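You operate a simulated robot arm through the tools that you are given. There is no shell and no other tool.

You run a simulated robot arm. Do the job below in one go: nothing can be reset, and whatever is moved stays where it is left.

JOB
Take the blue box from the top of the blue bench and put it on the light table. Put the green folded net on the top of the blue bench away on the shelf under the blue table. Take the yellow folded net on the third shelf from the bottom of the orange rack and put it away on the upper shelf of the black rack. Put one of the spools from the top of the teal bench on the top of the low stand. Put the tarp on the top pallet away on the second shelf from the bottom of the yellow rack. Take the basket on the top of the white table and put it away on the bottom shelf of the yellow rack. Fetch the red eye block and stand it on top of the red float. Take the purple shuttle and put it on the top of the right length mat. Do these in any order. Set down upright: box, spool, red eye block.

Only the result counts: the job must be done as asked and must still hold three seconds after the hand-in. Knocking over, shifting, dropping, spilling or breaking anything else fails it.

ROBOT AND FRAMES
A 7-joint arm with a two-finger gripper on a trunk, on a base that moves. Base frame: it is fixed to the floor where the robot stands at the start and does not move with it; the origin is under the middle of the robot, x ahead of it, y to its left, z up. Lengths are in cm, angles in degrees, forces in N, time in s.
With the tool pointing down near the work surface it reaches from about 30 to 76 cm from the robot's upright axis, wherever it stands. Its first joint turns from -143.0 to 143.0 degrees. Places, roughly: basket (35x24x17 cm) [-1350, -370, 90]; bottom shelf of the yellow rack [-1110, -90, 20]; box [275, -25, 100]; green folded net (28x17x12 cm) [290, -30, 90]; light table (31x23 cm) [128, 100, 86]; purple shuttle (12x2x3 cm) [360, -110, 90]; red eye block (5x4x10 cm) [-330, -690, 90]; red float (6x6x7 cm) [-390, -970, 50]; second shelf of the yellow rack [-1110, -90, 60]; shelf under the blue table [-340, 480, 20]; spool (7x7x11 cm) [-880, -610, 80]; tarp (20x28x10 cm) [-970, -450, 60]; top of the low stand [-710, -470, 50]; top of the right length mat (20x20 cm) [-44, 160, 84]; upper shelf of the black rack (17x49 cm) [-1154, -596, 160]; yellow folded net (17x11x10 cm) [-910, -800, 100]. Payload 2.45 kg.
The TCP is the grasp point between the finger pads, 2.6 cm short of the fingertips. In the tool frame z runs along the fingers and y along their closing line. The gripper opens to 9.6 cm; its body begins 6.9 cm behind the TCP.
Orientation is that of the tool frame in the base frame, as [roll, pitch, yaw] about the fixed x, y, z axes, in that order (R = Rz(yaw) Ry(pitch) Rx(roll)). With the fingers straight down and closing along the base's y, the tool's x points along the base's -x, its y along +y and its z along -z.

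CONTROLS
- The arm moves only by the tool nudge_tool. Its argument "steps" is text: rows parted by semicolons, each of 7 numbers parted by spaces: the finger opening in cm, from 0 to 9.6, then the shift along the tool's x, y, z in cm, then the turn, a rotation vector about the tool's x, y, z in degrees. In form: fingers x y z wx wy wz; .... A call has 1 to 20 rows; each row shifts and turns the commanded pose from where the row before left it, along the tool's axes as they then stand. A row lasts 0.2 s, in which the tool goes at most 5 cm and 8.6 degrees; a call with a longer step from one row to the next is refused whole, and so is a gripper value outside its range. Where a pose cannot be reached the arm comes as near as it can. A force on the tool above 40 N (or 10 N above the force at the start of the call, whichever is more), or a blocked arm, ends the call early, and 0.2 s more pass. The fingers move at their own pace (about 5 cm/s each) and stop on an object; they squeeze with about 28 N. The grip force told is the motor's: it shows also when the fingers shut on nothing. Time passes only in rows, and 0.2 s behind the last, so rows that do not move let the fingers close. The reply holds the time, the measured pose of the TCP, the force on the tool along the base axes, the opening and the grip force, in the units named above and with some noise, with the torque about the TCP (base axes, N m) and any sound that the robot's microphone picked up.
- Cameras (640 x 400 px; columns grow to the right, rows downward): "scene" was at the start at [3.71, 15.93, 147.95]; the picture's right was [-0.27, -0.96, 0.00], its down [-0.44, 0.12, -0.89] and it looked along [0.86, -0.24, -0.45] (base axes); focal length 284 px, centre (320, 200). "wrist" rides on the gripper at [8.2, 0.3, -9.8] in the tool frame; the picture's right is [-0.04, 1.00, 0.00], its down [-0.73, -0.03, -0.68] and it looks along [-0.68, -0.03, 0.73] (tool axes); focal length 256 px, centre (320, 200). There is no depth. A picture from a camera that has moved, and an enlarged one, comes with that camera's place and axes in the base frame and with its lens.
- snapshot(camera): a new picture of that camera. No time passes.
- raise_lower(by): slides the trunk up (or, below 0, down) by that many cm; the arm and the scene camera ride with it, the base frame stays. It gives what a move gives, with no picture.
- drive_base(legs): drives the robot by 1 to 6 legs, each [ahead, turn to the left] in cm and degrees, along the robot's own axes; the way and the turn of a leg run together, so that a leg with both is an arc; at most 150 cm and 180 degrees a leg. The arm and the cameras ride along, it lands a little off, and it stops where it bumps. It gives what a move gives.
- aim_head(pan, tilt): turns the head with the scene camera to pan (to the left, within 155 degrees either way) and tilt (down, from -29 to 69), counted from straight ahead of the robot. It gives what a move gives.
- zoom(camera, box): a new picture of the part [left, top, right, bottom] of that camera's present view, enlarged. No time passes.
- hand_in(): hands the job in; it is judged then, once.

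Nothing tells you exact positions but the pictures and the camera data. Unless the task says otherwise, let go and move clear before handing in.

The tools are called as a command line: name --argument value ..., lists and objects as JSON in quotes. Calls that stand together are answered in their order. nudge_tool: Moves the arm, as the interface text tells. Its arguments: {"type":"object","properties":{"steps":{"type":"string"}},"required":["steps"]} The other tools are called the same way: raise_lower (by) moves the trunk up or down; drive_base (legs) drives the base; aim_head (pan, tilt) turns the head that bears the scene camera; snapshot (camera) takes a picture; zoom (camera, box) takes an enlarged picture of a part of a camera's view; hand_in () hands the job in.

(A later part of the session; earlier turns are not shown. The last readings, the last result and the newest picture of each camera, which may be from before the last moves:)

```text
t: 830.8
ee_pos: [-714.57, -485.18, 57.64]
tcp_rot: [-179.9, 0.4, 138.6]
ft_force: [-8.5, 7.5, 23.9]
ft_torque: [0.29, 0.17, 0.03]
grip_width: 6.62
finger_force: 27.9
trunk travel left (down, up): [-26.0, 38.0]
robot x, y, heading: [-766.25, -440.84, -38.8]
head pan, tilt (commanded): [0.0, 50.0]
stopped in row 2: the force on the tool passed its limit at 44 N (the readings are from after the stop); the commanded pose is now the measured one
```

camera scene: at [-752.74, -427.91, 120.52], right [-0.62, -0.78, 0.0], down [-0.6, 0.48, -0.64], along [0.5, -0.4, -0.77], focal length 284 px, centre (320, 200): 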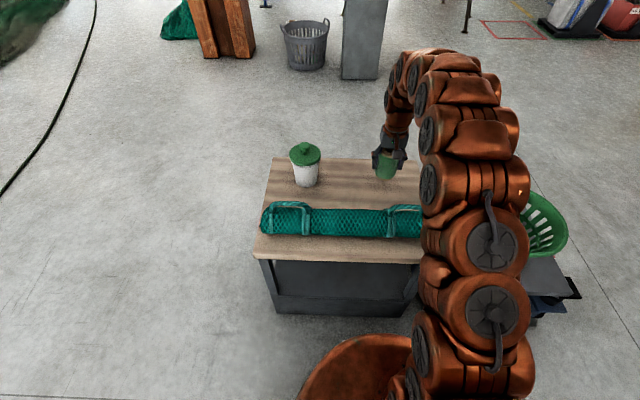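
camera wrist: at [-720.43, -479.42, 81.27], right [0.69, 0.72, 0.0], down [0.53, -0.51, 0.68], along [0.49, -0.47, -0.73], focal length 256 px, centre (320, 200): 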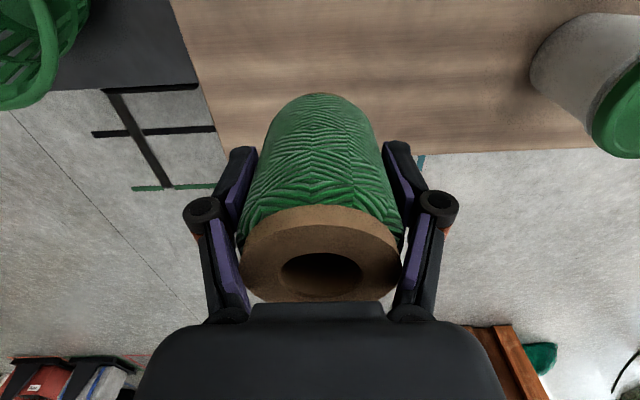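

Contact at z 57.7. Easing off and releasing the spool.

nudge_tool --steps "4 0 0 -0.2 0 0 0; 4 0 0 0 0 0 0; 7 0 0 0 0 0 0; 9 0 0 0 0 0 0; 9.6 0 0 0 0 0 0; 9.6 0 0 -2 0 0 0; 9.6 0 0 -4 0 0 0; 9.6 0 0 -4 0 0 0; 9.6 0 0 -4 0 0 0; 9.6 0 0 0 0 0 0"

snapshot --camera "wrist"

snapshot --camera "scene"

```text
t: 833.0
ee_pos: [-714.61, -485.19, 71.66]
tcp_rot: [-179.9, 0.3, 138.6]
ft_force: [-0.4, 0.2, 0.0]
ft_torque: [0.04, 0.0, 0.0]
grip_width: 9.61
finger_force: 0.0
trunk travel left (down, up): [-26.0, 38.0]
robot x, y, heading: [-766.14, -440.66, -38.4]
head pan, tilt (commanded): [0.0, 50.0]
```

```text
taken
camera wrist: at [-720.44, -479.38, 81.37], right [0.69, 0.72, 0.0], down [0.53, -0.51, 0.68], along [0.49, -0.47, -0.73], focal length 256 px, centre (320, 200)
```

wrist: 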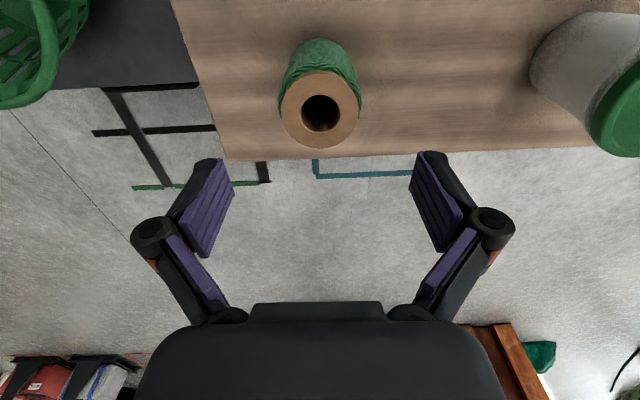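

```text
taken
camera scene: at [-752.75, -427.9, 120.52], right [-0.62, -0.78, 0.0], down [-0.6, 0.48, -0.64], along [0.5, -0.4, -0.77], focal length 284 px, centre (320, 200)
```

scene: 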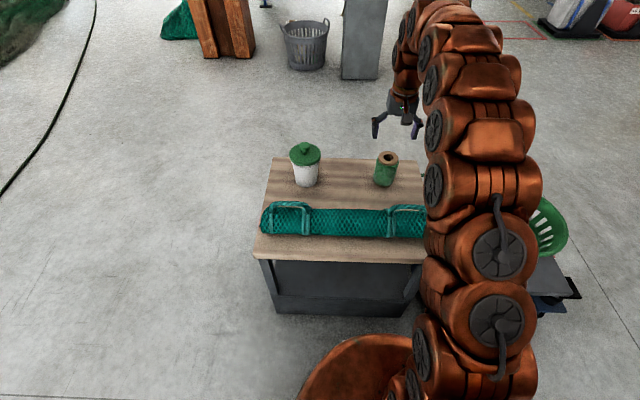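

The green spool stands upright on the low stand. Next is the yellow net on the orange rack; I'll raise the trunk and drive around the teal bench to face the rack.

raise_lower --by 38

drive_base --legs '[[0, -90.5], [122, 0], [0, 90.5]]'

aim_head --pan -10 --tilt 25

snapshot --camera "scene"

```text
t: 836.7
ee_pos: [-714.57, -485.12, 109.69]
tcp_rot: [-179.9, 0.3, 138.7]
ft_force: [-0.1, 0.5, 0.0]
ft_torque: [0.01, 0.0, -0.04]
grip_width: 9.57
finger_force: 0.0
trunk travel left (down, up): [-64.0, 0.0]
robot x, y, heading: [-766.15, -440.7, -38.6]
head pan, tilt (commanded): [0.0, 50.0]
```

```text
t: 850.6
ee_pos: [-792.02, -582.17, 109.56]
tcp_rot: [-179.9, 0.2, 137.9]
ft_force: [0.2, 0.7, 0.9]
ft_torque: [-0.01, -0.01, 0.01]
grip_width: 9.61
finger_force: 0.0
trunk travel left (down, up): [-64.0, 0.0]
robot x, y, heading: [-842.88, -536.79, -39.2]
head pan, tilt (commanded): [0.0, 50.0]
```

```text
t: 851.5
ee_pos: [-791.93, -582.12, 109.55]
tcp_rot: [-179.8, 0.1, 137.9]
ft_force: [0.2, 0.1, 0.4]
ft_torque: [0.01, 0.02, -0.01]
grip_width: 9.6
finger_force: 0.0
trunk travel left (down, up): [-64.0, 0.0]
robot x, y, heading: [-843.19, -536.83, -39.3]
head pan, tilt (commanded): [-10.0, 25.0]
```

```text
taken
camera scene: at [-829.47, -526.5, 162.26], right [-0.76, -0.65, 0.0], down [-0.28, 0.32, -0.91], along [0.59, -0.69, -0.42], focal length 284 px, centre (320, 200)
```

scene: 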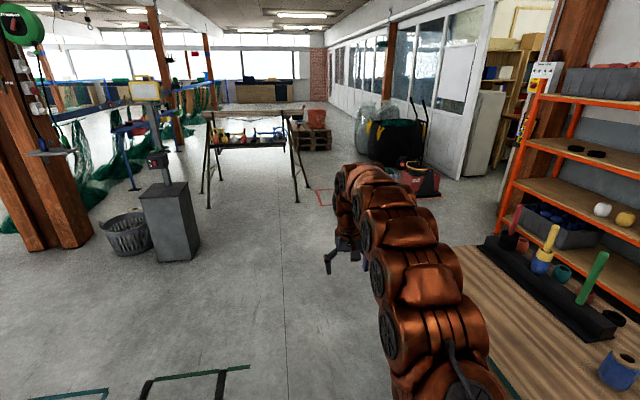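

drive_base --legs '[[150, 0], [0, -90], [90, 0]]'

aim_head --pan -15 --tilt 20

snapshot --camera "scene"

aim_head --pan -40 --tilt 45

snapshot --camera "scene"

```text
t: 867.0
ee_pos: [-827.58, -751.7, 109.62]
tcp_rot: [-179.9, 0.1, 48.5]
ft_force: [-0.8, -0.1, -0.2]
ft_torque: [-0.06, 0.0, 0.0]
grip_width: 9.63
finger_force: 0.1
trunk travel left (down, up): [-64.0, 0.0]
robot x, y, heading: [-783.26, -700.08, -128.9]
head pan, tilt (commanded): [-10.0, 25.0]
```

```text
t: 867.6
ee_pos: [-827.6, -751.72, 109.6]
tcp_rot: [-179.9, 0.3, 48.4]
ft_force: [0.9, 0.2, 0.4]
ft_torque: [0.03, 0.01, -0.01]
grip_width: 9.59
finger_force: 0.0
trunk travel left (down, up): [-64.0, 0.0]
robot x, y, heading: [-783.28, -700.08, -128.9]
head pan, tilt (commanded): [-15.0, 20.0]
```

```text
taken
camera scene: at [-773.37, -713.08, 163.07], right [-0.59, 0.81, 0.0], down [0.28, 0.2, -0.94], along [-0.76, -0.56, -0.34], focal length 284 px, centre (320, 200)
```

scene: 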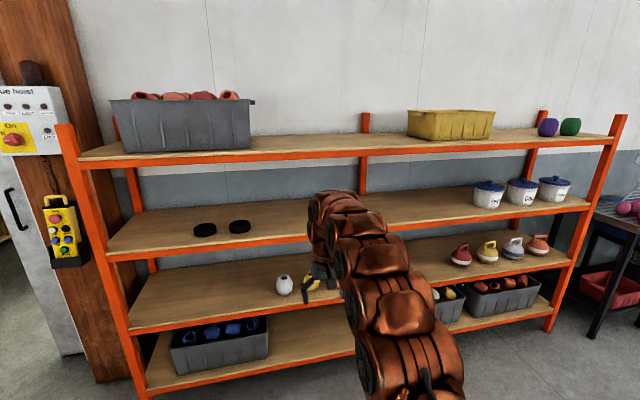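

```text
t: 868.5
ee_pos: [-827.73, -751.63, 109.53]
tcp_rot: [-179.9, 0.1, 48.5]
ft_force: [0.0, 0.8, -1.2]
ft_torque: [-0.01, 0.01, 0.04]
grip_width: 9.61
finger_force: 0.0
trunk travel left (down, up): [-64.0, 0.0]
robot x, y, heading: [-782.85, -700.22, -128.8]
head pan, tilt (commanded): [-40.0, 45.0]
```

```text
taken
camera scene: at [-773.85, -709.16, 159.22], right [-0.2, 0.98, 0.0], down [0.69, 0.14, -0.71], along [-0.69, -0.14, -0.71], focal length 284 px, centre (320, 200)
```

scene: 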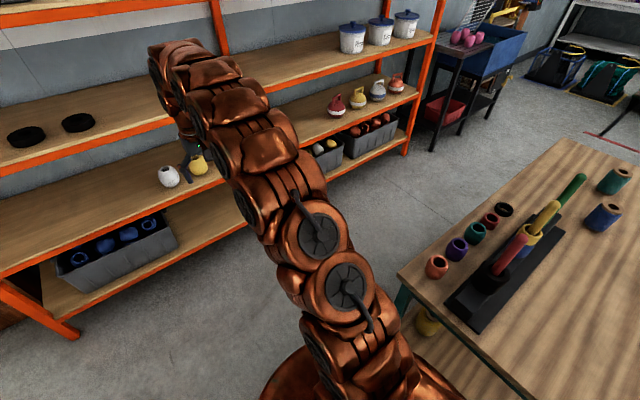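

snapshot --camera "wrist"

nudge_tool --steps "9.6 0 4.85 0 0 0 -4; 9.6 0 4.85 0 0 0 -4; 9.6 0 4.85 0 0 0 -4; 9.6 0 4.85 0 0 0 -4; 9.6 0 4.85 0 0 0 -4; 9.6 0 0 0 0 0 0"

aim_head --pan -20 --tilt 20

snapshot --camera "scene"

```text
taken
camera wrist: at [-821.94, -745.72, 119.36], right [0.72, -0.69, 0.0], down [-0.51, -0.53, 0.68], along [-0.47, -0.49, -0.73], focal length 256 px, centre (320, 200)
```

wrist: 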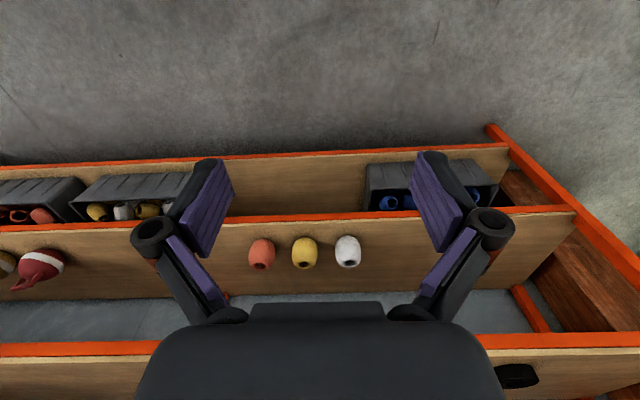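

```text
t: 869.9
ee_pos: [-807.51, -765.03, 109.66]
tcp_rot: [-179.8, 0.0, 68.6]
ft_force: [0.2, -0.2, -0.3]
ft_torque: [0.02, 0.03, -0.01]
grip_width: 9.6
finger_force: 0.1
trunk travel left (down, up): [-64.0, 0.0]
robot x, y, heading: [-782.84, -700.43, -128.4]
head pan, tilt (commanded): [-40.0, 45.0]
```

```text
t: 870.8
ee_pos: [-807.63, -765.15, 109.61]
tcp_rot: [-179.8, 0.2, 68.5]
ft_force: [-0.6, 0.2, 0.3]
ft_torque: [0.01, -0.02, 0.02]
grip_width: 9.58
finger_force: 0.0
trunk travel left (down, up): [-64.0, 0.0]
robot x, y, heading: [-782.96, -699.51, -128.6]
head pan, tilt (commanded): [-20.0, 20.0]
```

```text
taken
camera scene: at [-773.82, -712.4, 163.07], right [-0.52, 0.85, 0.0], down [0.29, 0.18, -0.94], along [-0.8, -0.49, -0.34], focal length 284 px, centre (320, 200)
```

scene: 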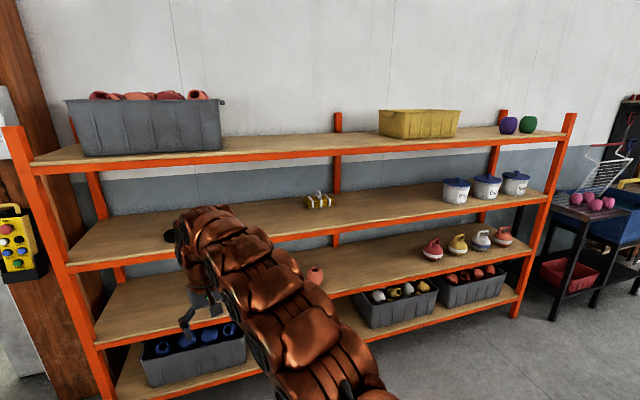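

Now the yellow net is visible on the third shelf. Zooming in on it.

zoom --camera "scene" --box '[280, 170, 376, 230]'

zoom --camera "scene" --box '[480, 60, 640, 200]'

```text
6.67 times, centred on (328, 200) of scene
camera zoom: at [-773.82, -712.4, 163.07], right [-0.52, 0.85, 0.0], down [0.29, 0.18, -0.94], along [-0.8, -0.49, -0.34], focal length 1890 px, centre (267, 200)
```

zoom: 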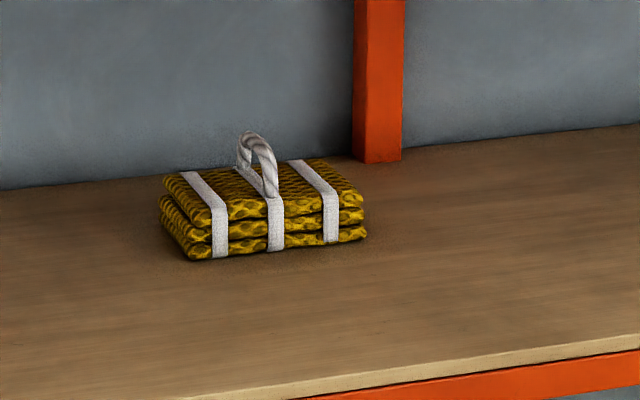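

```text
2.86 times, centred on (560, 130) of scene
camera zoom: at [-773.82, -712.4, 163.07], right [-0.52, 0.85, 0.0], down [0.29, 0.18, -0.94], along [-0.8, -0.49, -0.34], focal length 810 px, centre (-366, 400)
```

zoom: 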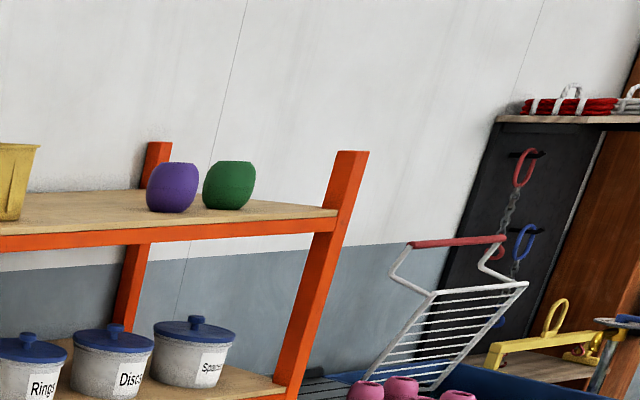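

The yellow net has a small front-to-back rope handle on top. I'll bring the arm back to centre, tilt the tool to about 65°, retract, and then drive closer.

nudge_tool --steps "9.6 0 -4.85 0 0 0 4; 9.6 0 -4.85 0 0 0 4; 9.6 0 -4.85 0 0 0 4; 9.6 0 -4.85 0 0 0 4; 9.6 0 -4.85 0 0 0 4; 9.6 0 0 0 0 -8 0; 9.6 0 0 0 0 -8 0; 9.6 0 0 0 0 -8 0; 9.6 0 0 0 0 -8 0; 9.6 0 0 0 0 -8 0; 9.6 0 0 0 0 -8 0; 9.6 0 0 0 0 -8 0; 9.6 0 0 0 0 -8 0; 9.6 0 0 0 0 0 0"

nudge_tool --steps "6 1.75 0 -3.6 0 0 0; 6 1.75 0 -3.6 0 0 0; 6 1.75 0 -3.6 0 0 0; 6 1.75 0 -3.6 0 0 0; 6 0 0 0 0 0 0"

```text
t: 873.8
ee_pos: [-828.57, -753.11, 109.63]
tcp_rot: [-179.8, 64.3, 48.8]
ft_force: [-0.5, -1.0, -0.1]
ft_torque: [0.0, -0.03, -0.02]
grip_width: 9.59
finger_force: 0.0
trunk travel left (down, up): [-64.0, 0.0]
robot x, y, heading: [-782.98, -700.42, -128.7]
head pan, tilt (commanded): [-20.0, 20.0]
```

```text
t: 875.0
ee_pos: [-823.38, -746.91, 111.61]
tcp_rot: [-179.8, 64.2, 48.7]
ft_force: [0.7, -1.3, 0.3]
ft_torque: [0.0, 0.02, 0.05]
grip_width: 5.97
finger_force: 0.2
out of reach, approached as far as the arm can: row 2, 3, 4
trunk travel left (down, up): [-64.0, 0.0]
robot x, y, heading: [-783.03, -700.49, -128.6]
head pan, tilt (commanded): [-20.0, 20.0]
```

drive_base --legs '[[70, 0]]'

snapshot --camera "wrist"

aim_head --pan -25 --tilt 35

snapshot --camera "scene"

```text
t: 878.8
ee_pos: [-867.43, -801.43, 111.7]
tcp_rot: [-179.8, 64.2, 48.4]
ft_force: [-0.1, 0.5, 0.1]
ft_torque: [0.01, 0.01, -0.04]
grip_width: 6.0
finger_force: 0.2
trunk travel left (down, up): [-64.0, 0.0]
robot x, y, heading: [-827.05, -755.2, -129.0]
head pan, tilt (commanded): [-20.0, 20.0]
```

```text
taken
camera wrist: at [-859.04, -792.3, 108.52], right [0.73, -0.68, 0.03], down [0.17, 0.24, 0.96], along [-0.66, -0.7, 0.29], focal length 256 px, centre (320, 200)
```

wrist: 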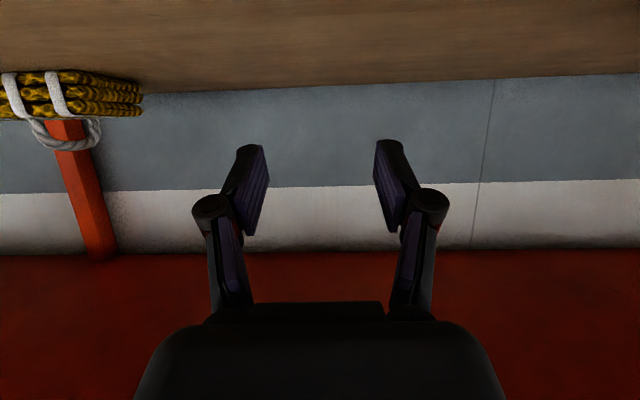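

```text
t: 879.6
ee_pos: [-867.62, -801.4, 111.68]
tcp_rot: [-179.8, 64.1, 48.4]
ft_force: [0.4, 0.8, 0.7]
ft_torque: [0.04, 0.02, 0.0]
grip_width: 5.98
finger_force: 0.1
trunk travel left (down, up): [-64.0, 0.0]
robot x, y, heading: [-826.99, -754.8, -129.3]
head pan, tilt (commanded): [-25.0, 35.0]
```

```text
taken
camera scene: at [-817.78, -766.14, 160.7], right [-0.44, 0.9, 0.0], down [0.51, 0.25, -0.82], along [-0.74, -0.36, -0.57], focal length 284 px, centre (320, 200)
```

scene: 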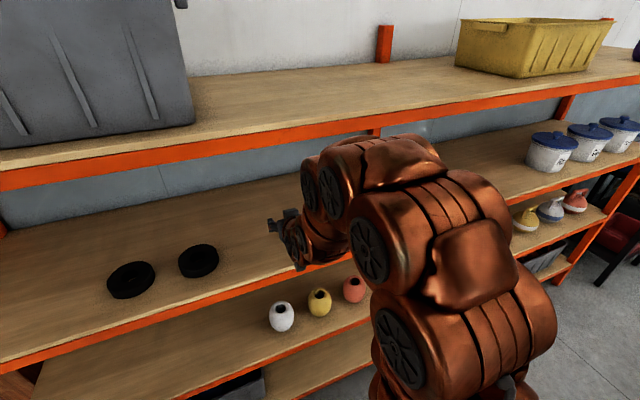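

The net's handle apex is near (-908, -795, 111). I'll move the gripper sideways along the rack front until it lines up.

nudge_tool --steps "6 -0.08 -4.5 0.16 -2.07 0 -1.0; 6 -0.08 -4.5 0.16 0 0 0; 6 -0.08 -4.5 0.16 0 0 0; 6 -0.08 -4.5 0.16 0 0 0; 6 -0.08 -4.5 0.16 0 0 0; 6 -0.08 -4.5 0.16 0 0 0; 6 -0.08 -4.5 0.16 0 0 0; 6 0 0 0 0 0 0"

snapshot --camera "wrist"

```text
t: 881.4
ee_pos: [-892.63, -782.16, 111.66]
tcp_rot: [-179.7, 64.1, 51.0]
ft_force: [-0.4, -0.1, -0.2]
ft_torque: [-0.02, -0.03, 0.02]
grip_width: 6.02
finger_force: 0.0
trunk travel left (down, up): [-64.0, 0.0]
robot x, y, heading: [-827.05, -754.75, -129.1]
head pan, tilt (commanded): [-25.0, 35.0]
```

```text
taken
camera wrist: at [-884.46, -772.75, 108.54], right [0.76, -0.65, 0.03], down [0.16, 0.24, 0.96], along [-0.63, -0.72, 0.29], focal length 256 px, centre (320, 200)
```

wrist: 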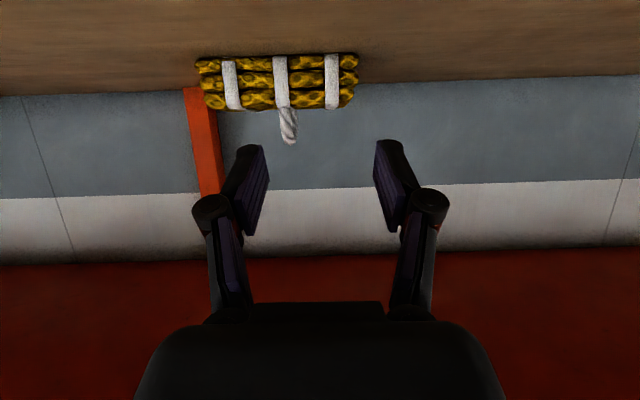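

The handle is seen end-on, 3.7 cm to the left. Correcting, then moving in.

nudge_tool --steps "6 1.08 -3.75 0.52 0 0 0; 6 -1.75 0 3.6 0 0 0; 6 -1.75 0 3.6 0 0 0; 6 0 0 0 0 0 0"

snapshot --camera "wrist"

```text
t: 882.4
ee_pos: [-900.57, -785.94, 110.65]
tcp_rot: [-179.8, 64.1, 50.6]
ft_force: [0.5, -0.1, -0.2]
ft_torque: [-0.01, 0.03, -0.07]
grip_width: 6.02
finger_force: 0.1
trunk travel left (down, up): [-64.0, 0.0]
robot x, y, heading: [-827.02, -755.11, -128.9]
head pan, tilt (commanded): [-25.0, 35.0]
```

```text
taken
camera wrist: at [-892.33, -776.51, 107.43], right [0.76, -0.65, 0.03], down [0.16, 0.24, 0.96], along [-0.63, -0.72, 0.29], focal length 256 px, centre (320, 200)
```

wrist: 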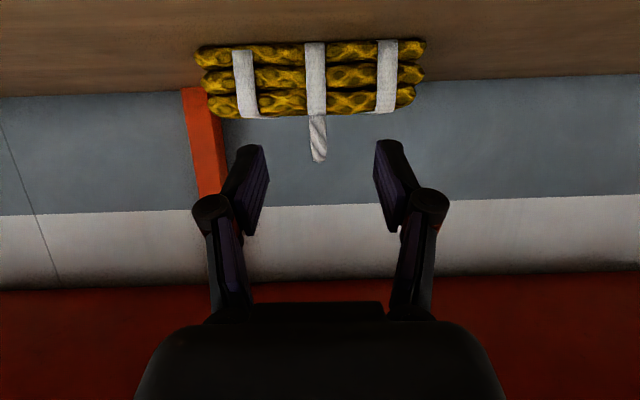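

nudge_tool --steps "6 -1.75 0 3.6 0 0 0; 6 -1.75 0 3.6 0 0 0; 6 -1.2 0 2.5 0 0 0; 6 0 0 0 0 0 0"

snapshot --camera "wrist"

```text
t: 883.4
ee_pos: [-907.55, -794.31, 110.46]
tcp_rot: [-179.7, 64.1, 50.7]
ft_force: [0.1, -0.6, 0.4]
ft_torque: [-0.01, -0.01, -0.02]
grip_width: 6.02
finger_force: 0.2
trunk travel left (down, up): [-64.0, 0.0]
robot x, y, heading: [-827.28, -754.99, -128.8]
head pan, tilt (commanded): [-25.0, 35.0]
```

```text
taken
camera wrist: at [-899.26, -784.87, 107.33], right [0.76, -0.65, 0.03], down [0.16, 0.24, 0.96], along [-0.63, -0.72, 0.29], focal length 256 px, centre (320, 200)
```

wrist: 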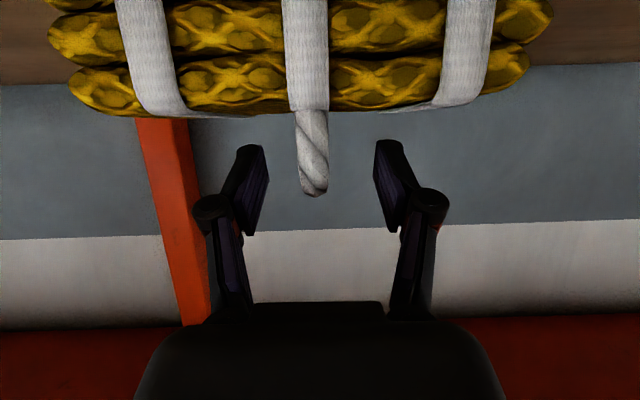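

The rope is between the pads. Closing and lifting slightly.

nudge_tool --steps "4 0.3 0 0.2 0 0 0; 2 0 0 0 0 0 0; 0.5 0 0 0 0 0 0; 0.5 0 0 0 0 0 0; 0.5 0 0 0 0 0 0; 0.5 0 0 0 0 0 0"

nudge_tool --steps "0.5 -0.9 0 -0.44 0 0 0; 0.5 -1.8 0 -0.87 0 0 0; 0.5 -1.8 0 -0.87 0 0 0; 0.5 0 0 0 0 0 0; 0.5 0 0 0 0 0 0"

snapshot --camera "wrist"

```text
t: 884.8
ee_pos: [-907.41, -794.26, 110.14]
tcp_rot: [-179.8, 64.1, 50.7]
ft_force: [-0.8, 0.1, 1.3]
ft_torque: [-0.04, -0.04, -0.19]
grip_width: 1.3
finger_force: 27.7
trunk travel left (down, up): [-64.0, 0.0]
robot x, y, heading: [-827.33, -755.17, -129.1]
head pan, tilt (commanded): [-25.0, 35.0]
```

```text
t: 886.0
ee_pos: [-907.54, -794.22, 115.17]
tcp_rot: [-179.7, 64.1, 50.7]
ft_force: [0.4, -0.8, -3.5]
ft_torque: [0.09, -0.04, 0.0]
grip_width: 1.3
finger_force: 28.2
trunk travel left (down, up): [-64.0, 0.0]
robot x, y, heading: [-826.89, -755.28, -128.9]
head pan, tilt (commanded): [-25.0, 35.0]
```

```text
taken
camera wrist: at [-899.31, -784.88, 111.99], right [0.76, -0.65, 0.03], down [0.16, 0.24, 0.96], along [-0.63, -0.72, 0.29], focal length 256 px, centre (320, 200)
```

wrist: 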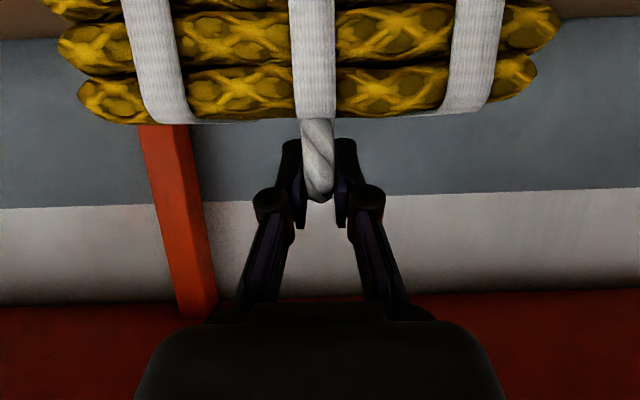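

The yellow net is lifted cleanly. Backing the base straight out of the rack.

drive_base --legs '[[-95, 0]]'

snapshot --camera "wrist"

snapshot --camera "scene"

```text
t: 890.9
ee_pos: [-848.06, -721.91, 115.0]
tcp_rot: [-180.0, 64.1, 51.8]
ft_force: [-0.4, 0.2, -3.4]
ft_torque: [0.02, -0.04, 0.0]
grip_width: 1.3
finger_force: 27.6
trunk travel left (down, up): [-64.0, 0.0]
robot x, y, heading: [-768.25, -681.03, -127.8]
head pan, tilt (commanded): [-25.0, 35.0]
```

```text
taken
camera wrist: at [-840.08, -712.36, 111.96], right [0.77, -0.63, 0.03], down [0.16, 0.24, 0.96], along [-0.61, -0.73, 0.29], focal length 256 px, centre (320, 200)
```

wrist: 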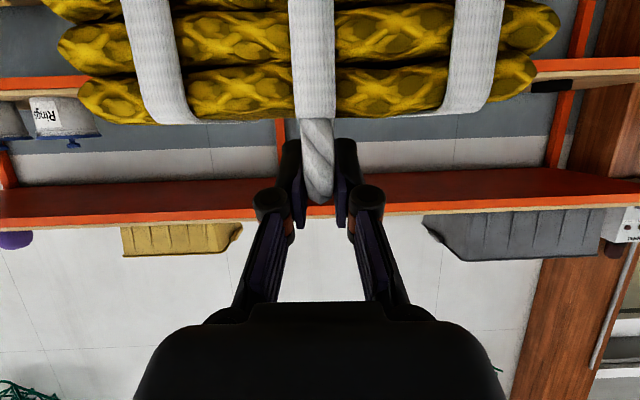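

```text
taken
camera scene: at [-758.98, -692.0, 160.69], right [-0.46, 0.89, 0.0], down [0.51, 0.26, -0.82], along [-0.73, -0.37, -0.57], focal length 284 px, centre (320, 200)
```

scene: 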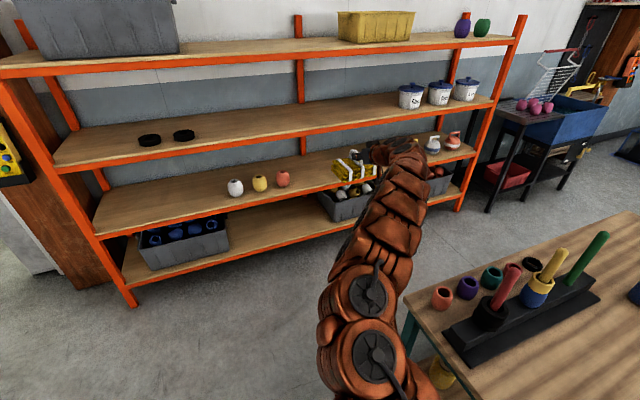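

nudge_tool --steps "0.5 0 4.8 0 -2.75 0 -1.34; 0.5 0 4.8 0 -2.75 0 -1.34; 0.5 0 4.8 0 -2.75 0 -1.34; 0.5 0 4.8 0 -2.75 0 -1.34; 0.5 0 4.8 0 -2.75 0 -1.34; 0.5 0 4.8 0 -2.75 0 -1.34; 0.5 0 4.8 0 -2.75 0 -1.34; 0.5 0 4.8 0 -2.75 0 -1.34; 0.5 0 0 0 0 0 0"

nudge_tool --steps "0.5 1.75 0 -3.6 0 0 0; 0.5 1.75 0 -3.6 0 0 0; 0.5 1.75 0 -3.6 0 0 0; 0.5 1.75 0 -3.6 0 0 0; 0.5 1.75 0 -3.6 0 0 0; 0.5 0 0 0 0 0 0"

```text
t: 892.9
ee_pos: [-814.37, -739.8, 115.09]
tcp_rot: [-179.8, 64.0, 76.4]
ft_force: [0.9, 0.6, -3.5]
ft_torque: [0.08, -0.04, -0.01]
grip_width: 1.31
finger_force: 28.0
trunk travel left (down, up): [-64.0, 0.0]
robot x, y, heading: [-768.08, -680.71, -127.6]
head pan, tilt (commanded): [-25.0, 35.0]
```

```text
t: 894.3
ee_pos: [-809.5, -720.16, 114.97]
tcp_rot: [-179.7, 64.1, 76.4]
ft_force: [0.0, 0.6, -2.5]
ft_torque: [0.04, -0.02, 0.01]
grip_width: 1.33
finger_force: 28.1
trunk travel left (down, up): [-64.0, 0.0]
robot x, y, heading: [-768.58, -680.74, -128.0]
head pan, tilt (commanded): [-25.0, 35.0]
```

Net secured in front. I'll align the tool with the robot, then take a curved path around the teal bench toward the black rack.

nudge_tool --steps "0.5 0 0 0 7.5 0 3.64; 0.5 0 0 0 7.5 0 3.64; 0.5 0 0 0 7.5 0 3.64; 0.5 0 0 0 0 0 0"

drive_base --legs '[[0, -26], [-100, 0], [0, 25]]'

aim_head --pan -20 --tilt 30

snapshot --camera "scene"

```text
t: 895.3
ee_pos: [-811.06, -719.51, 114.87]
tcp_rot: [-175.4, 63.5, 66.8]
ft_force: [-0.2, 0.4, -3.0]
ft_torque: [0.03, -0.02, 0.03]
grip_width: 1.31
finger_force: 28.1
out of reach, approached as far as the arm can: row 2, 3
trunk travel left (down, up): [-64.0, 0.0]
robot x, y, heading: [-768.71, -680.98, -127.7]
head pan, tilt (commanded): [-25.0, 35.0]
```

```text
t: 903.1
ee_pos: [-721.75, -674.43, 114.78]
tcp_rot: [-175.3, 63.5, 66.4]
ft_force: [-0.2, -0.4, -2.9]
ft_torque: [0.08, -0.04, -0.01]
grip_width: 1.32
finger_force: 28.1
trunk travel left (down, up): [-64.0, 0.0]
robot x, y, heading: [-678.86, -636.32, -128.5]
head pan, tilt (commanded): [-25.0, 35.0]
```

```text
t: 903.8
ee_pos: [-721.69, -674.45, 114.86]
tcp_rot: [-175.3, 63.5, 66.3]
ft_force: [1.1, -0.3, -3.2]
ft_torque: [0.08, -0.04, -0.02]
grip_width: 1.34
finger_force: 27.8
trunk travel left (down, up): [-64.0, 0.0]
robot x, y, heading: [-678.73, -636.54, -128.3]
head pan, tilt (commanded): [-20.0, 30.0]
```

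```text
taken
camera scene: at [-669.15, -648.31, 161.47], right [-0.52, 0.85, 0.0], down [0.43, 0.26, -0.87], along [-0.74, -0.45, -0.5], focal length 284 px, centre (320, 200)
```

scene: 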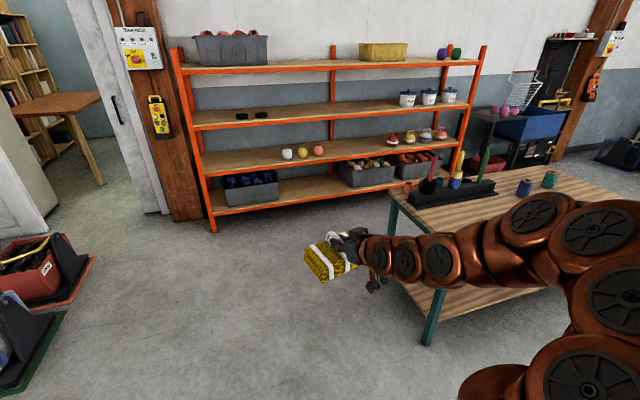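

drive_base --legs '[[80, 0], [42, -22]]'

aim_head --pan -50 --tilt 45

snapshot --camera "scene"

```text
t: 910.2
ee_pos: [-813.57, -745.08, 114.84]
tcp_rot: [-175.3, 63.5, 44.2]
ft_force: [0.4, 0.4, -3.0]
ft_torque: [0.04, -0.1, 0.0]
grip_width: 1.32
finger_force: 27.8
trunk travel left (down, up): [-64.0, 0.0]
robot x, y, heading: [-759.51, -726.41, -150.3]
head pan, tilt (commanded): [-20.0, 30.0]
```

```text
t: 911.2
ee_pos: [-813.68, -745.07, 114.93]
tcp_rot: [-175.4, 63.5, 44.1]
ft_force: [0.2, 0.5, -2.7]
ft_torque: [0.04, -0.08, -0.03]
grip_width: 1.31
finger_force: 27.6
trunk travel left (down, up): [-64.0, 0.0]
robot x, y, heading: [-759.18, -726.07, -150.3]
head pan, tilt (commanded): [-50.0, 45.0]
```

```text
taken
camera scene: at [-753.78, -736.37, 159.22], right [0.35, 0.94, 0.0], down [0.66, -0.25, -0.71], along [-0.66, 0.25, -0.71], focal length 284 px, centre (320, 200)
```

scene: 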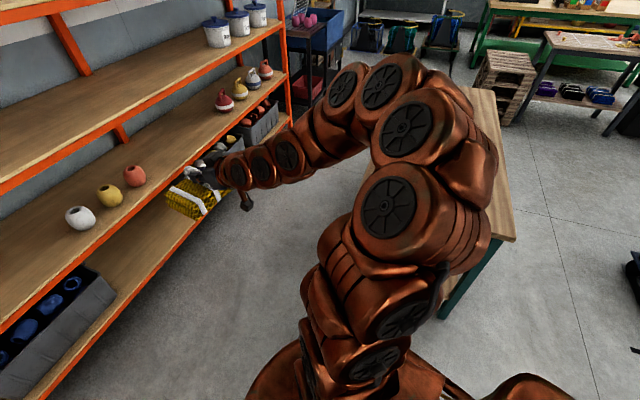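

drive_base --legs '[[61.4, -34.5]]'

aim_head --pan -70 --tilt 50

snapshot --camera "scene"

```text
t: 914.6
ee_pos: [-874.14, -723.92, 114.95]
tcp_rot: [-175.4, 63.5, 9.5]
ft_force: [0.7, 0.0, -3.6]
ft_torque: [-0.02, -0.06, 0.02]
grip_width: 1.32
finger_force: 27.3
trunk travel left (down, up): [-64.0, 0.0]
robot x, y, heading: [-818.67, -739.06, 175.0]
head pan, tilt (commanded): [-50.0, 45.0]
```

```text
t: 915.5
ee_pos: [-874.19, -723.76, 114.85]
tcp_rot: [-175.4, 63.4, 9.4]
ft_force: [-0.5, 0.5, -3.8]
ft_torque: [-0.01, -0.08, 0.0]
grip_width: 1.32
finger_force: 28.6
trunk travel left (down, up): [-64.0, 0.0]
robot x, y, heading: [-818.69, -738.82, 175.3]
head pan, tilt (commanded): [-70.0, 50.0]
```

```text
taken
camera scene: at [-817.39, -749.95, 158.52], right [0.97, 0.26, 0.0], down [0.2, -0.74, -0.64], along [-0.17, 0.62, -0.77], focal length 284 px, centre (320, 200)
```

scene: 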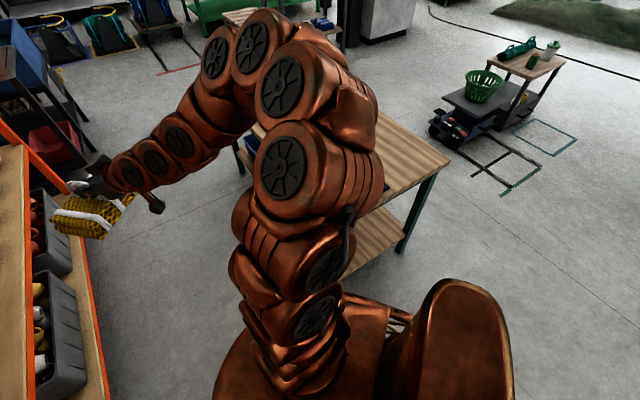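

drive_base --legs '[[61.4, -34.5], [60, 0]]'

aim_head --pan 0 --tilt 30

snapshot --camera "scene"

aim_head --pan -90 --tilt 60

snapshot --camera "scene"

```text
t: 921.9
ee_pos: [-958.53, -633.88, 114.96]
tcp_rot: [-175.4, 63.5, -25.0]
ft_force: [-0.1, 0.2, -2.6]
ft_torque: [-0.06, -0.1, 0.0]
grip_width: 1.31
finger_force: 28.3
trunk travel left (down, up): [-64.0, 0.0]
robot x, y, heading: [-921.75, -677.78, 140.3]
head pan, tilt (commanded): [-70.0, 50.0]
```

```text
t: 923.4
ee_pos: [-958.68, -633.67, 114.92]
tcp_rot: [-175.3, 63.5, -24.9]
ft_force: [-0.3, -0.2, -3.1]
ft_torque: [-0.05, -0.04, 0.01]
grip_width: 1.3
finger_force: 28.4
trunk travel left (down, up): [-64.0, 0.0]
robot x, y, heading: [-921.46, -677.89, 140.5]
head pan, tilt (commanded): [0.0, 30.0]
```

```text
taken
camera scene: at [-936.3, -689.12, 161.47], right [0.64, 0.77, 0.0], down [0.39, -0.32, -0.87], along [-0.67, 0.55, -0.5], focal length 284 px, centre (320, 200)
```

scene: 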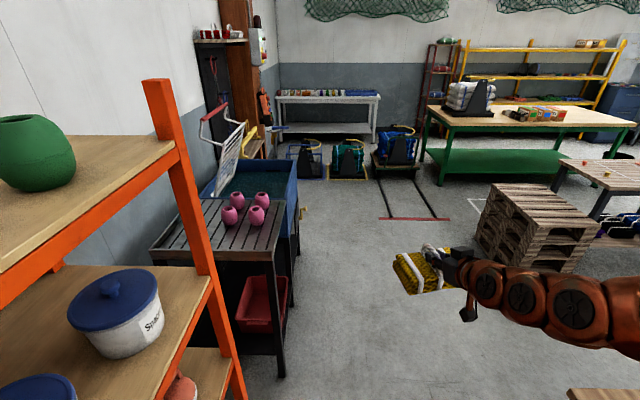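

```text
t: 925.0
ee_pos: [-958.49, -633.79, 114.88]
tcp_rot: [-175.4, 63.5, -24.9]
ft_force: [-0.5, -1.1, -2.9]
ft_torque: [-0.05, -0.06, -0.01]
grip_width: 1.26
finger_force: 28.1
trunk travel left (down, up): [-64.0, 0.0]
robot x, y, heading: [-921.3, -678.16, 140.5]
head pan, tilt (commanded): [-90.0, 60.0]
```

```text
taken
camera scene: at [-925.08, -689.73, 157.27], right [0.77, -0.64, 0.0], down [-0.55, -0.67, -0.5], along [0.32, 0.39, -0.87], focal length 284 px, centre (320, 200)
```

scene: 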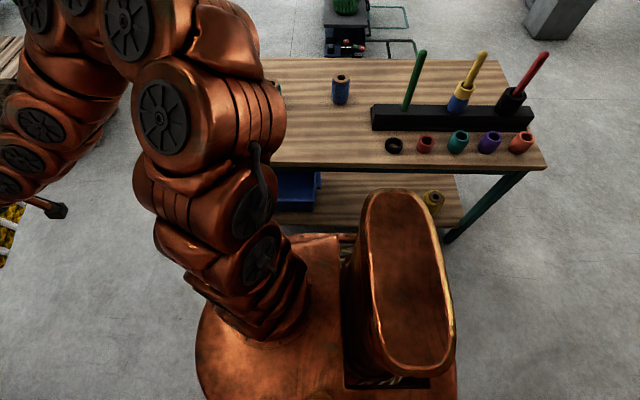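

drive_base --legs '[[150, 0], [78, 0]]'

aim_head --pan 80 --tilt 5

snapshot --camera "scene"

aim_head --pan 40 --tilt 20

snapshot --camera "scene"

```text
t: 936.3
ee_pos: [-1137.15, -490.57, 114.87]
tcp_rot: [-175.4, 63.5, -24.1]
ft_force: [0.4, 0.0, -3.4]
ft_torque: [-0.03, -0.06, 0.0]
grip_width: 1.32
finger_force: 28.4
trunk travel left (down, up): [-64.0, 0.0]
robot x, y, heading: [-1099.39, -534.5, 141.4]
head pan, tilt (commanded): [-90.0, 60.0]
```

```text
t: 938.8
ee_pos: [-1137.17, -490.65, 114.9]
tcp_rot: [-175.4, 63.6, -24.3]
ft_force: [0.1, 0.1, -4.3]
ft_torque: [-0.07, -0.06, -0.03]
grip_width: 1.29
finger_force: 28.1
trunk travel left (down, up): [-64.0, 0.0]
robot x, y, heading: [-1099.18, -534.07, 141.3]
head pan, tilt (commanded): [80.0, 5.0]
```

```text
taken
camera scene: at [-1113.82, -557.17, 165.51], right [-0.66, 0.75, 0.0], down [0.07, 0.06, -1.0], along [-0.75, -0.66, -0.09], focal length 284 px, centre (320, 200)
```

scene: 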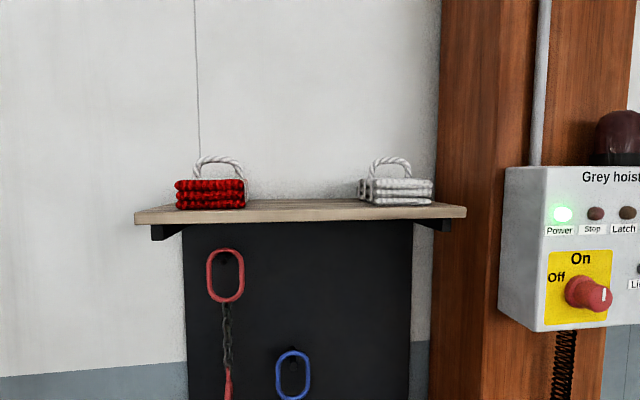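

```text
t: 939.9
ee_pos: [-1137.05, -490.58, 114.84]
tcp_rot: [-175.3, 63.5, -24.3]
ft_force: [0.8, 0.1, -3.1]
ft_torque: [-0.03, -0.05, 0.02]
grip_width: 1.3
finger_force: 28.2
trunk travel left (down, up): [-64.0, 0.0]
robot x, y, heading: [-1099.23, -534.07, 141.5]
head pan, tilt (commanded): [40.0, 20.0]
```

```text
taken
camera scene: at [-1116.25, -551.34, 163.08], right [-0.03, 1.0, 0.0], down [0.34, 0.01, -0.94], along [-0.94, -0.02, -0.34], focal length 284 px, centre (320, 200)
```

scene: 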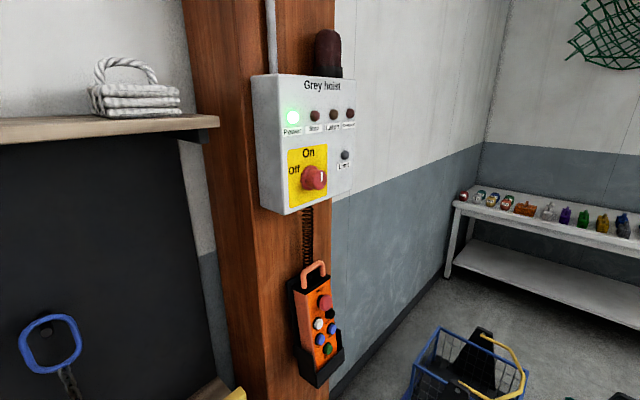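

The upper shelf has a 22 cm gap between the red and white nets. To turn safely away from the hoist controls, I'll first shift the robot back and away from the wall.

drive_base --legs '[[0, 20.5], [-80, 0], [0, -21], [64, 0]]'

drive_base --legs '[[0, 89.5]]'

aim_head --pan 0 --tilt 10

snapshot --camera "scene"

```text
t: 949.6
ee_pos: [-1110.0, -474.91, 114.98]
tcp_rot: [-175.5, 63.5, -24.6]
ft_force: [-0.4, 0.0, -3.7]
ft_torque: [-0.04, -0.05, 0.0]
grip_width: 1.33
finger_force: 28.7
trunk travel left (down, up): [-64.0, 0.0]
robot x, y, heading: [-1072.54, -518.67, 141.2]
head pan, tilt (commanded): [40.0, 20.0]
```

```text
t: 953.8
ee_pos: [-1116.85, -555.72, 114.96]
tcp_rot: [-175.3, 63.5, 64.7]
ft_force: [0.5, 0.0, -3.4]
ft_torque: [0.08, -0.05, -0.01]
grip_width: 1.32
finger_force: 28.1
trunk travel left (down, up): [-64.0, 0.0]
robot x, y, heading: [-1072.2, -518.88, -129.8]
head pan, tilt (commanded): [40.0, 20.0]
```

```text
t: 954.9
ee_pos: [-1116.78, -555.53, 114.86]
tcp_rot: [-175.5, 63.5, 64.7]
ft_force: [0.3, 0.3, -3.4]
ft_torque: [0.09, -0.01, 0.01]
grip_width: 1.3
finger_force: 27.9
trunk travel left (down, up): [-64.0, 0.0]
robot x, y, heading: [-1072.84, -518.83, -129.5]
head pan, tilt (commanded): [0.0, 10.0]
```

```text
taken
camera scene: at [-1061.51, -533.47, 164.71], right [-0.77, 0.64, 0.0], down [0.11, 0.13, -0.98], along [-0.63, -0.76, -0.17], focal length 284 px, centre (320, 200)
```

scene: 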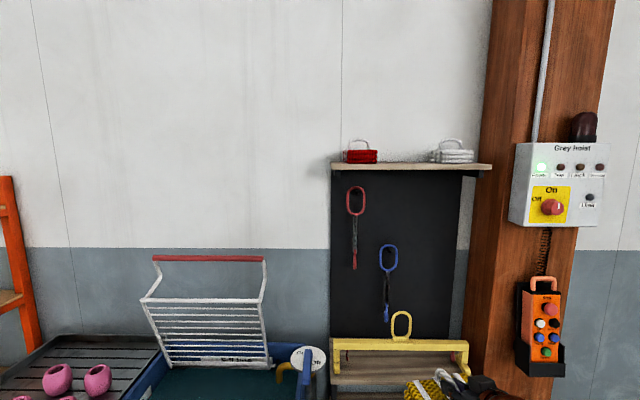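

zoom --camera "scene" --box '[320, 120, 500, 220]'

```text
3.56 times, centred on (410, 170) of scene
camera zoom: at [-1061.51, -533.47, 164.71], right [-0.77, 0.64, 0.0], down [0.11, 0.13, -0.98], along [-0.63, -0.76, -0.17], focal length 1008 px, centre (0, 307)
```

zoom: 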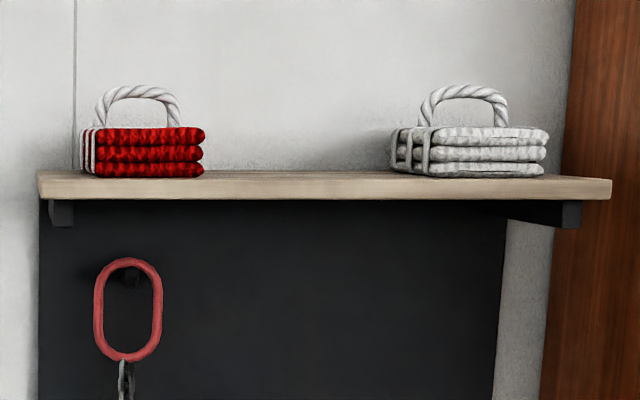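

The measured gap is about 22 cm, enough for the 17 cm net. I'll square the tool, bring it to nearly horizontal and raise it toward shelf height.

nudge_tool --steps "0.5 0 0 0 0 -7 0; 0.5 0 0 0 0 -7 0; 0.5 0 0 0 0 -6 0; 0.5 0 0 0 0 0 0"

nudge_tool --steps "0.5 -4.5 0 0 0 0 0; 0.5 -4.5 0 0 0 0 0; 0.5 -4.5 0 0 0 0 0; 0.5 -4.5 0 0 0 0 0; 0.5 -4.5 0 0 0 0 0; 0.5 -4.5 0 0 0 0 0; 0.5 0 0 0 0 0 0"

```text
t: 955.9
ee_pos: [-1118.13, -556.48, 121.41]
tcp_rot: [-166.8, 78.1, 73.7]
ft_force: [1.1, 0.2, -3.2]
ft_torque: [0.1, -0.04, 0.01]
grip_width: 1.3
finger_force: 28.0
out of reach, approached as far as the arm can: row 1, 2, 3
trunk travel left (down, up): [-64.0, 0.0]
robot x, y, heading: [-1072.74, -518.56, -129.7]
head pan, tilt (commanded): [0.0, 10.0]
```

```text
t: 957.5
ee_pos: [-1119.57, -561.04, 147.95]
tcp_rot: [-168.5, 79.8, 72.0]
ft_force: [0.5, 0.9, -3.4]
ft_torque: [0.15, -0.08, 0.01]
grip_width: 1.32
finger_force: 27.8
trunk travel left (down, up): [-64.0, 0.0]
robot x, y, heading: [-1072.48, -518.59, -129.7]
head pan, tilt (commanded): [0.0, 10.0]
```

nudge_tool --steps "0.5 0 0 0 4.7 0.17 0.83; 0.5 0 0 0 4.7 0.17 0.83; 0.5 -3.94 -0.14 -0.7 0 0 0; 0.5 -3.94 -0.14 -0.7 0 0 0; 0.5 -3.94 -0.14 -0.7 0 0 0; 0.5 -3.94 -0.14 -0.7 0 0 0; 0.5 -3.94 -0.14 -0.7 0 0 0; 0.5 -3.94 -0.14 -0.7 0 0 0; 0.5 0 0 0 0 0 0"

snapshot --camera "scene"

snapshot --camera "wrist"

```text
t: 959.5
ee_pos: [-1119.59, -561.29, 171.79]
tcp_rot: [-168.3, 79.6, 62.7]
ft_force: [-1.2, -3.2, -4.7]
ft_torque: [0.03, -0.04, -0.1]
grip_width: 1.32
finger_force: 27.7
trunk travel left (down, up): [-64.0, 0.0]
robot x, y, heading: [-1072.72, -518.58, -129.9]
head pan, tilt (commanded): [0.0, 10.0]
```

```text
taken
camera scene: at [-1061.65, -533.74, 164.69], right [-0.77, 0.64, 0.0], down [0.11, 0.14, -0.98], along [-0.63, -0.76, -0.18], focal length 284 px, centre (320, 200)
```

scene: 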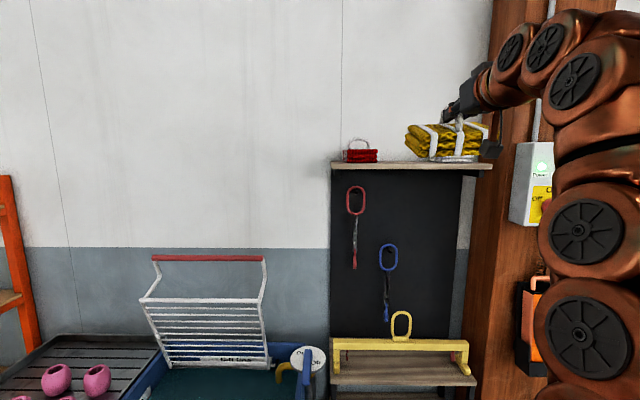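

```text
taken
camera wrist: at [-1112.59, -552.65, 165.48], right [0.77, -0.63, 0.0], down [0.34, 0.42, 0.84], along [-0.53, -0.65, 0.54], focal length 256 px, centre (320, 200)
```

wrist: 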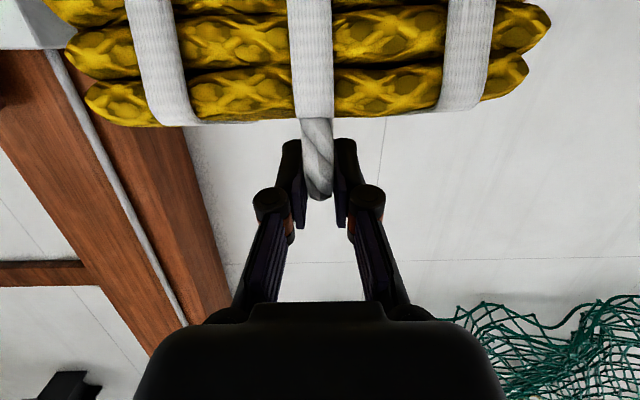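

The arm reaches shelf height. I'll shift 4.4 cm right, raise slightly, and drive partway in to check alignment.

nudge_tool --steps "0.5 -1.5 -2.2 -0.3 0 0 0; 0.5 0 -2.2 0 0 0 0; 0.5 0 0 0 0 0 0"

drive_base --legs '[[28, 0]]'

snapshot --camera "scene"

snapshot --camera "wrist"

```text
t: 960.2
ee_pos: [-1122.91, -557.43, 172.27]
tcp_rot: [-168.9, 79.8, 62.0]
ft_force: [-1.2, 1.9, -3.0]
ft_torque: [0.09, -0.07, 0.09]
grip_width: 1.29
finger_force: 28.4
out of reach, approached as far as the arm can: row 1, 2
trunk travel left (down, up): [-64.0, 0.0]
robot x, y, heading: [-1072.63, -518.6, -129.4]
head pan, tilt (commanded): [0.0, 10.0]
```

```text
t: 962.2
ee_pos: [-1140.62, -579.03, 172.33]
tcp_rot: [-168.2, 79.9, 62.4]
ft_force: [0.7, 0.2, -3.1]
ft_torque: [0.13, -0.07, -0.05]
grip_width: 1.29
finger_force: 27.7
trunk travel left (down, up): [-64.0, 0.0]
robot x, y, heading: [-1090.5, -540.04, -129.9]
head pan, tilt (commanded): [0.0, 10.0]
```

```text
taken
camera scene: at [-1079.52, -555.08, 164.71], right [-0.77, 0.64, 0.0], down [0.11, 0.13, -0.98], along [-0.63, -0.76, -0.17], focal length 284 px, centre (320, 200)
```

scene: 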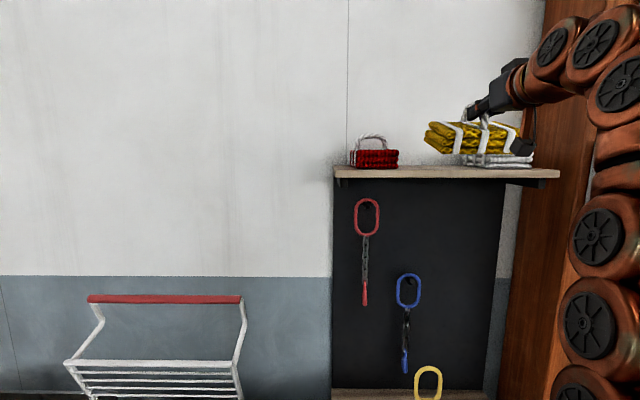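

```text
taken
camera wrist: at [-1133.6, -570.47, 165.9], right [0.77, -0.64, 0.0], down [0.34, 0.42, 0.84], along [-0.54, -0.65, 0.54], focal length 256 px, centre (320, 200)
```

wrist: 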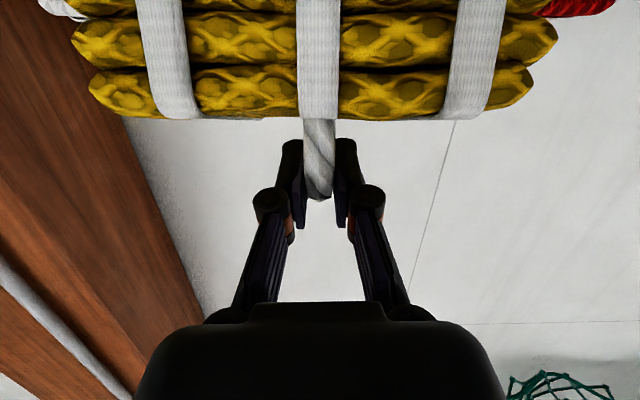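

zoom --camera "scene" --box '[330, 90, 570, 210]'

```text
2.67 times, centred on (450, 150) of scene
camera zoom: at [-1079.52, -555.08, 164.71], right [-0.77, 0.64, 0.0], down [0.11, 0.13, -0.98], along [-0.63, -0.76, -0.17], focal length 756 px, centre (-27, 333)
```

zoom: 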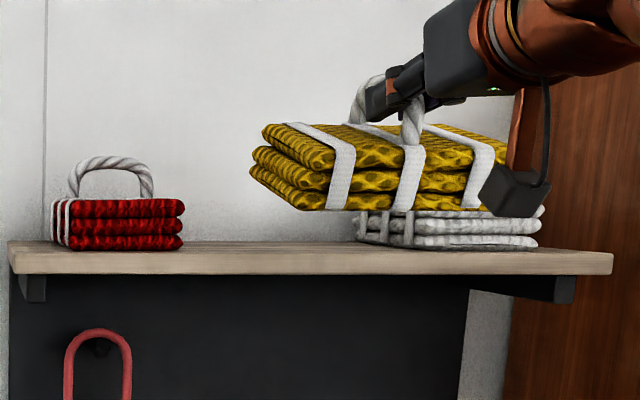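

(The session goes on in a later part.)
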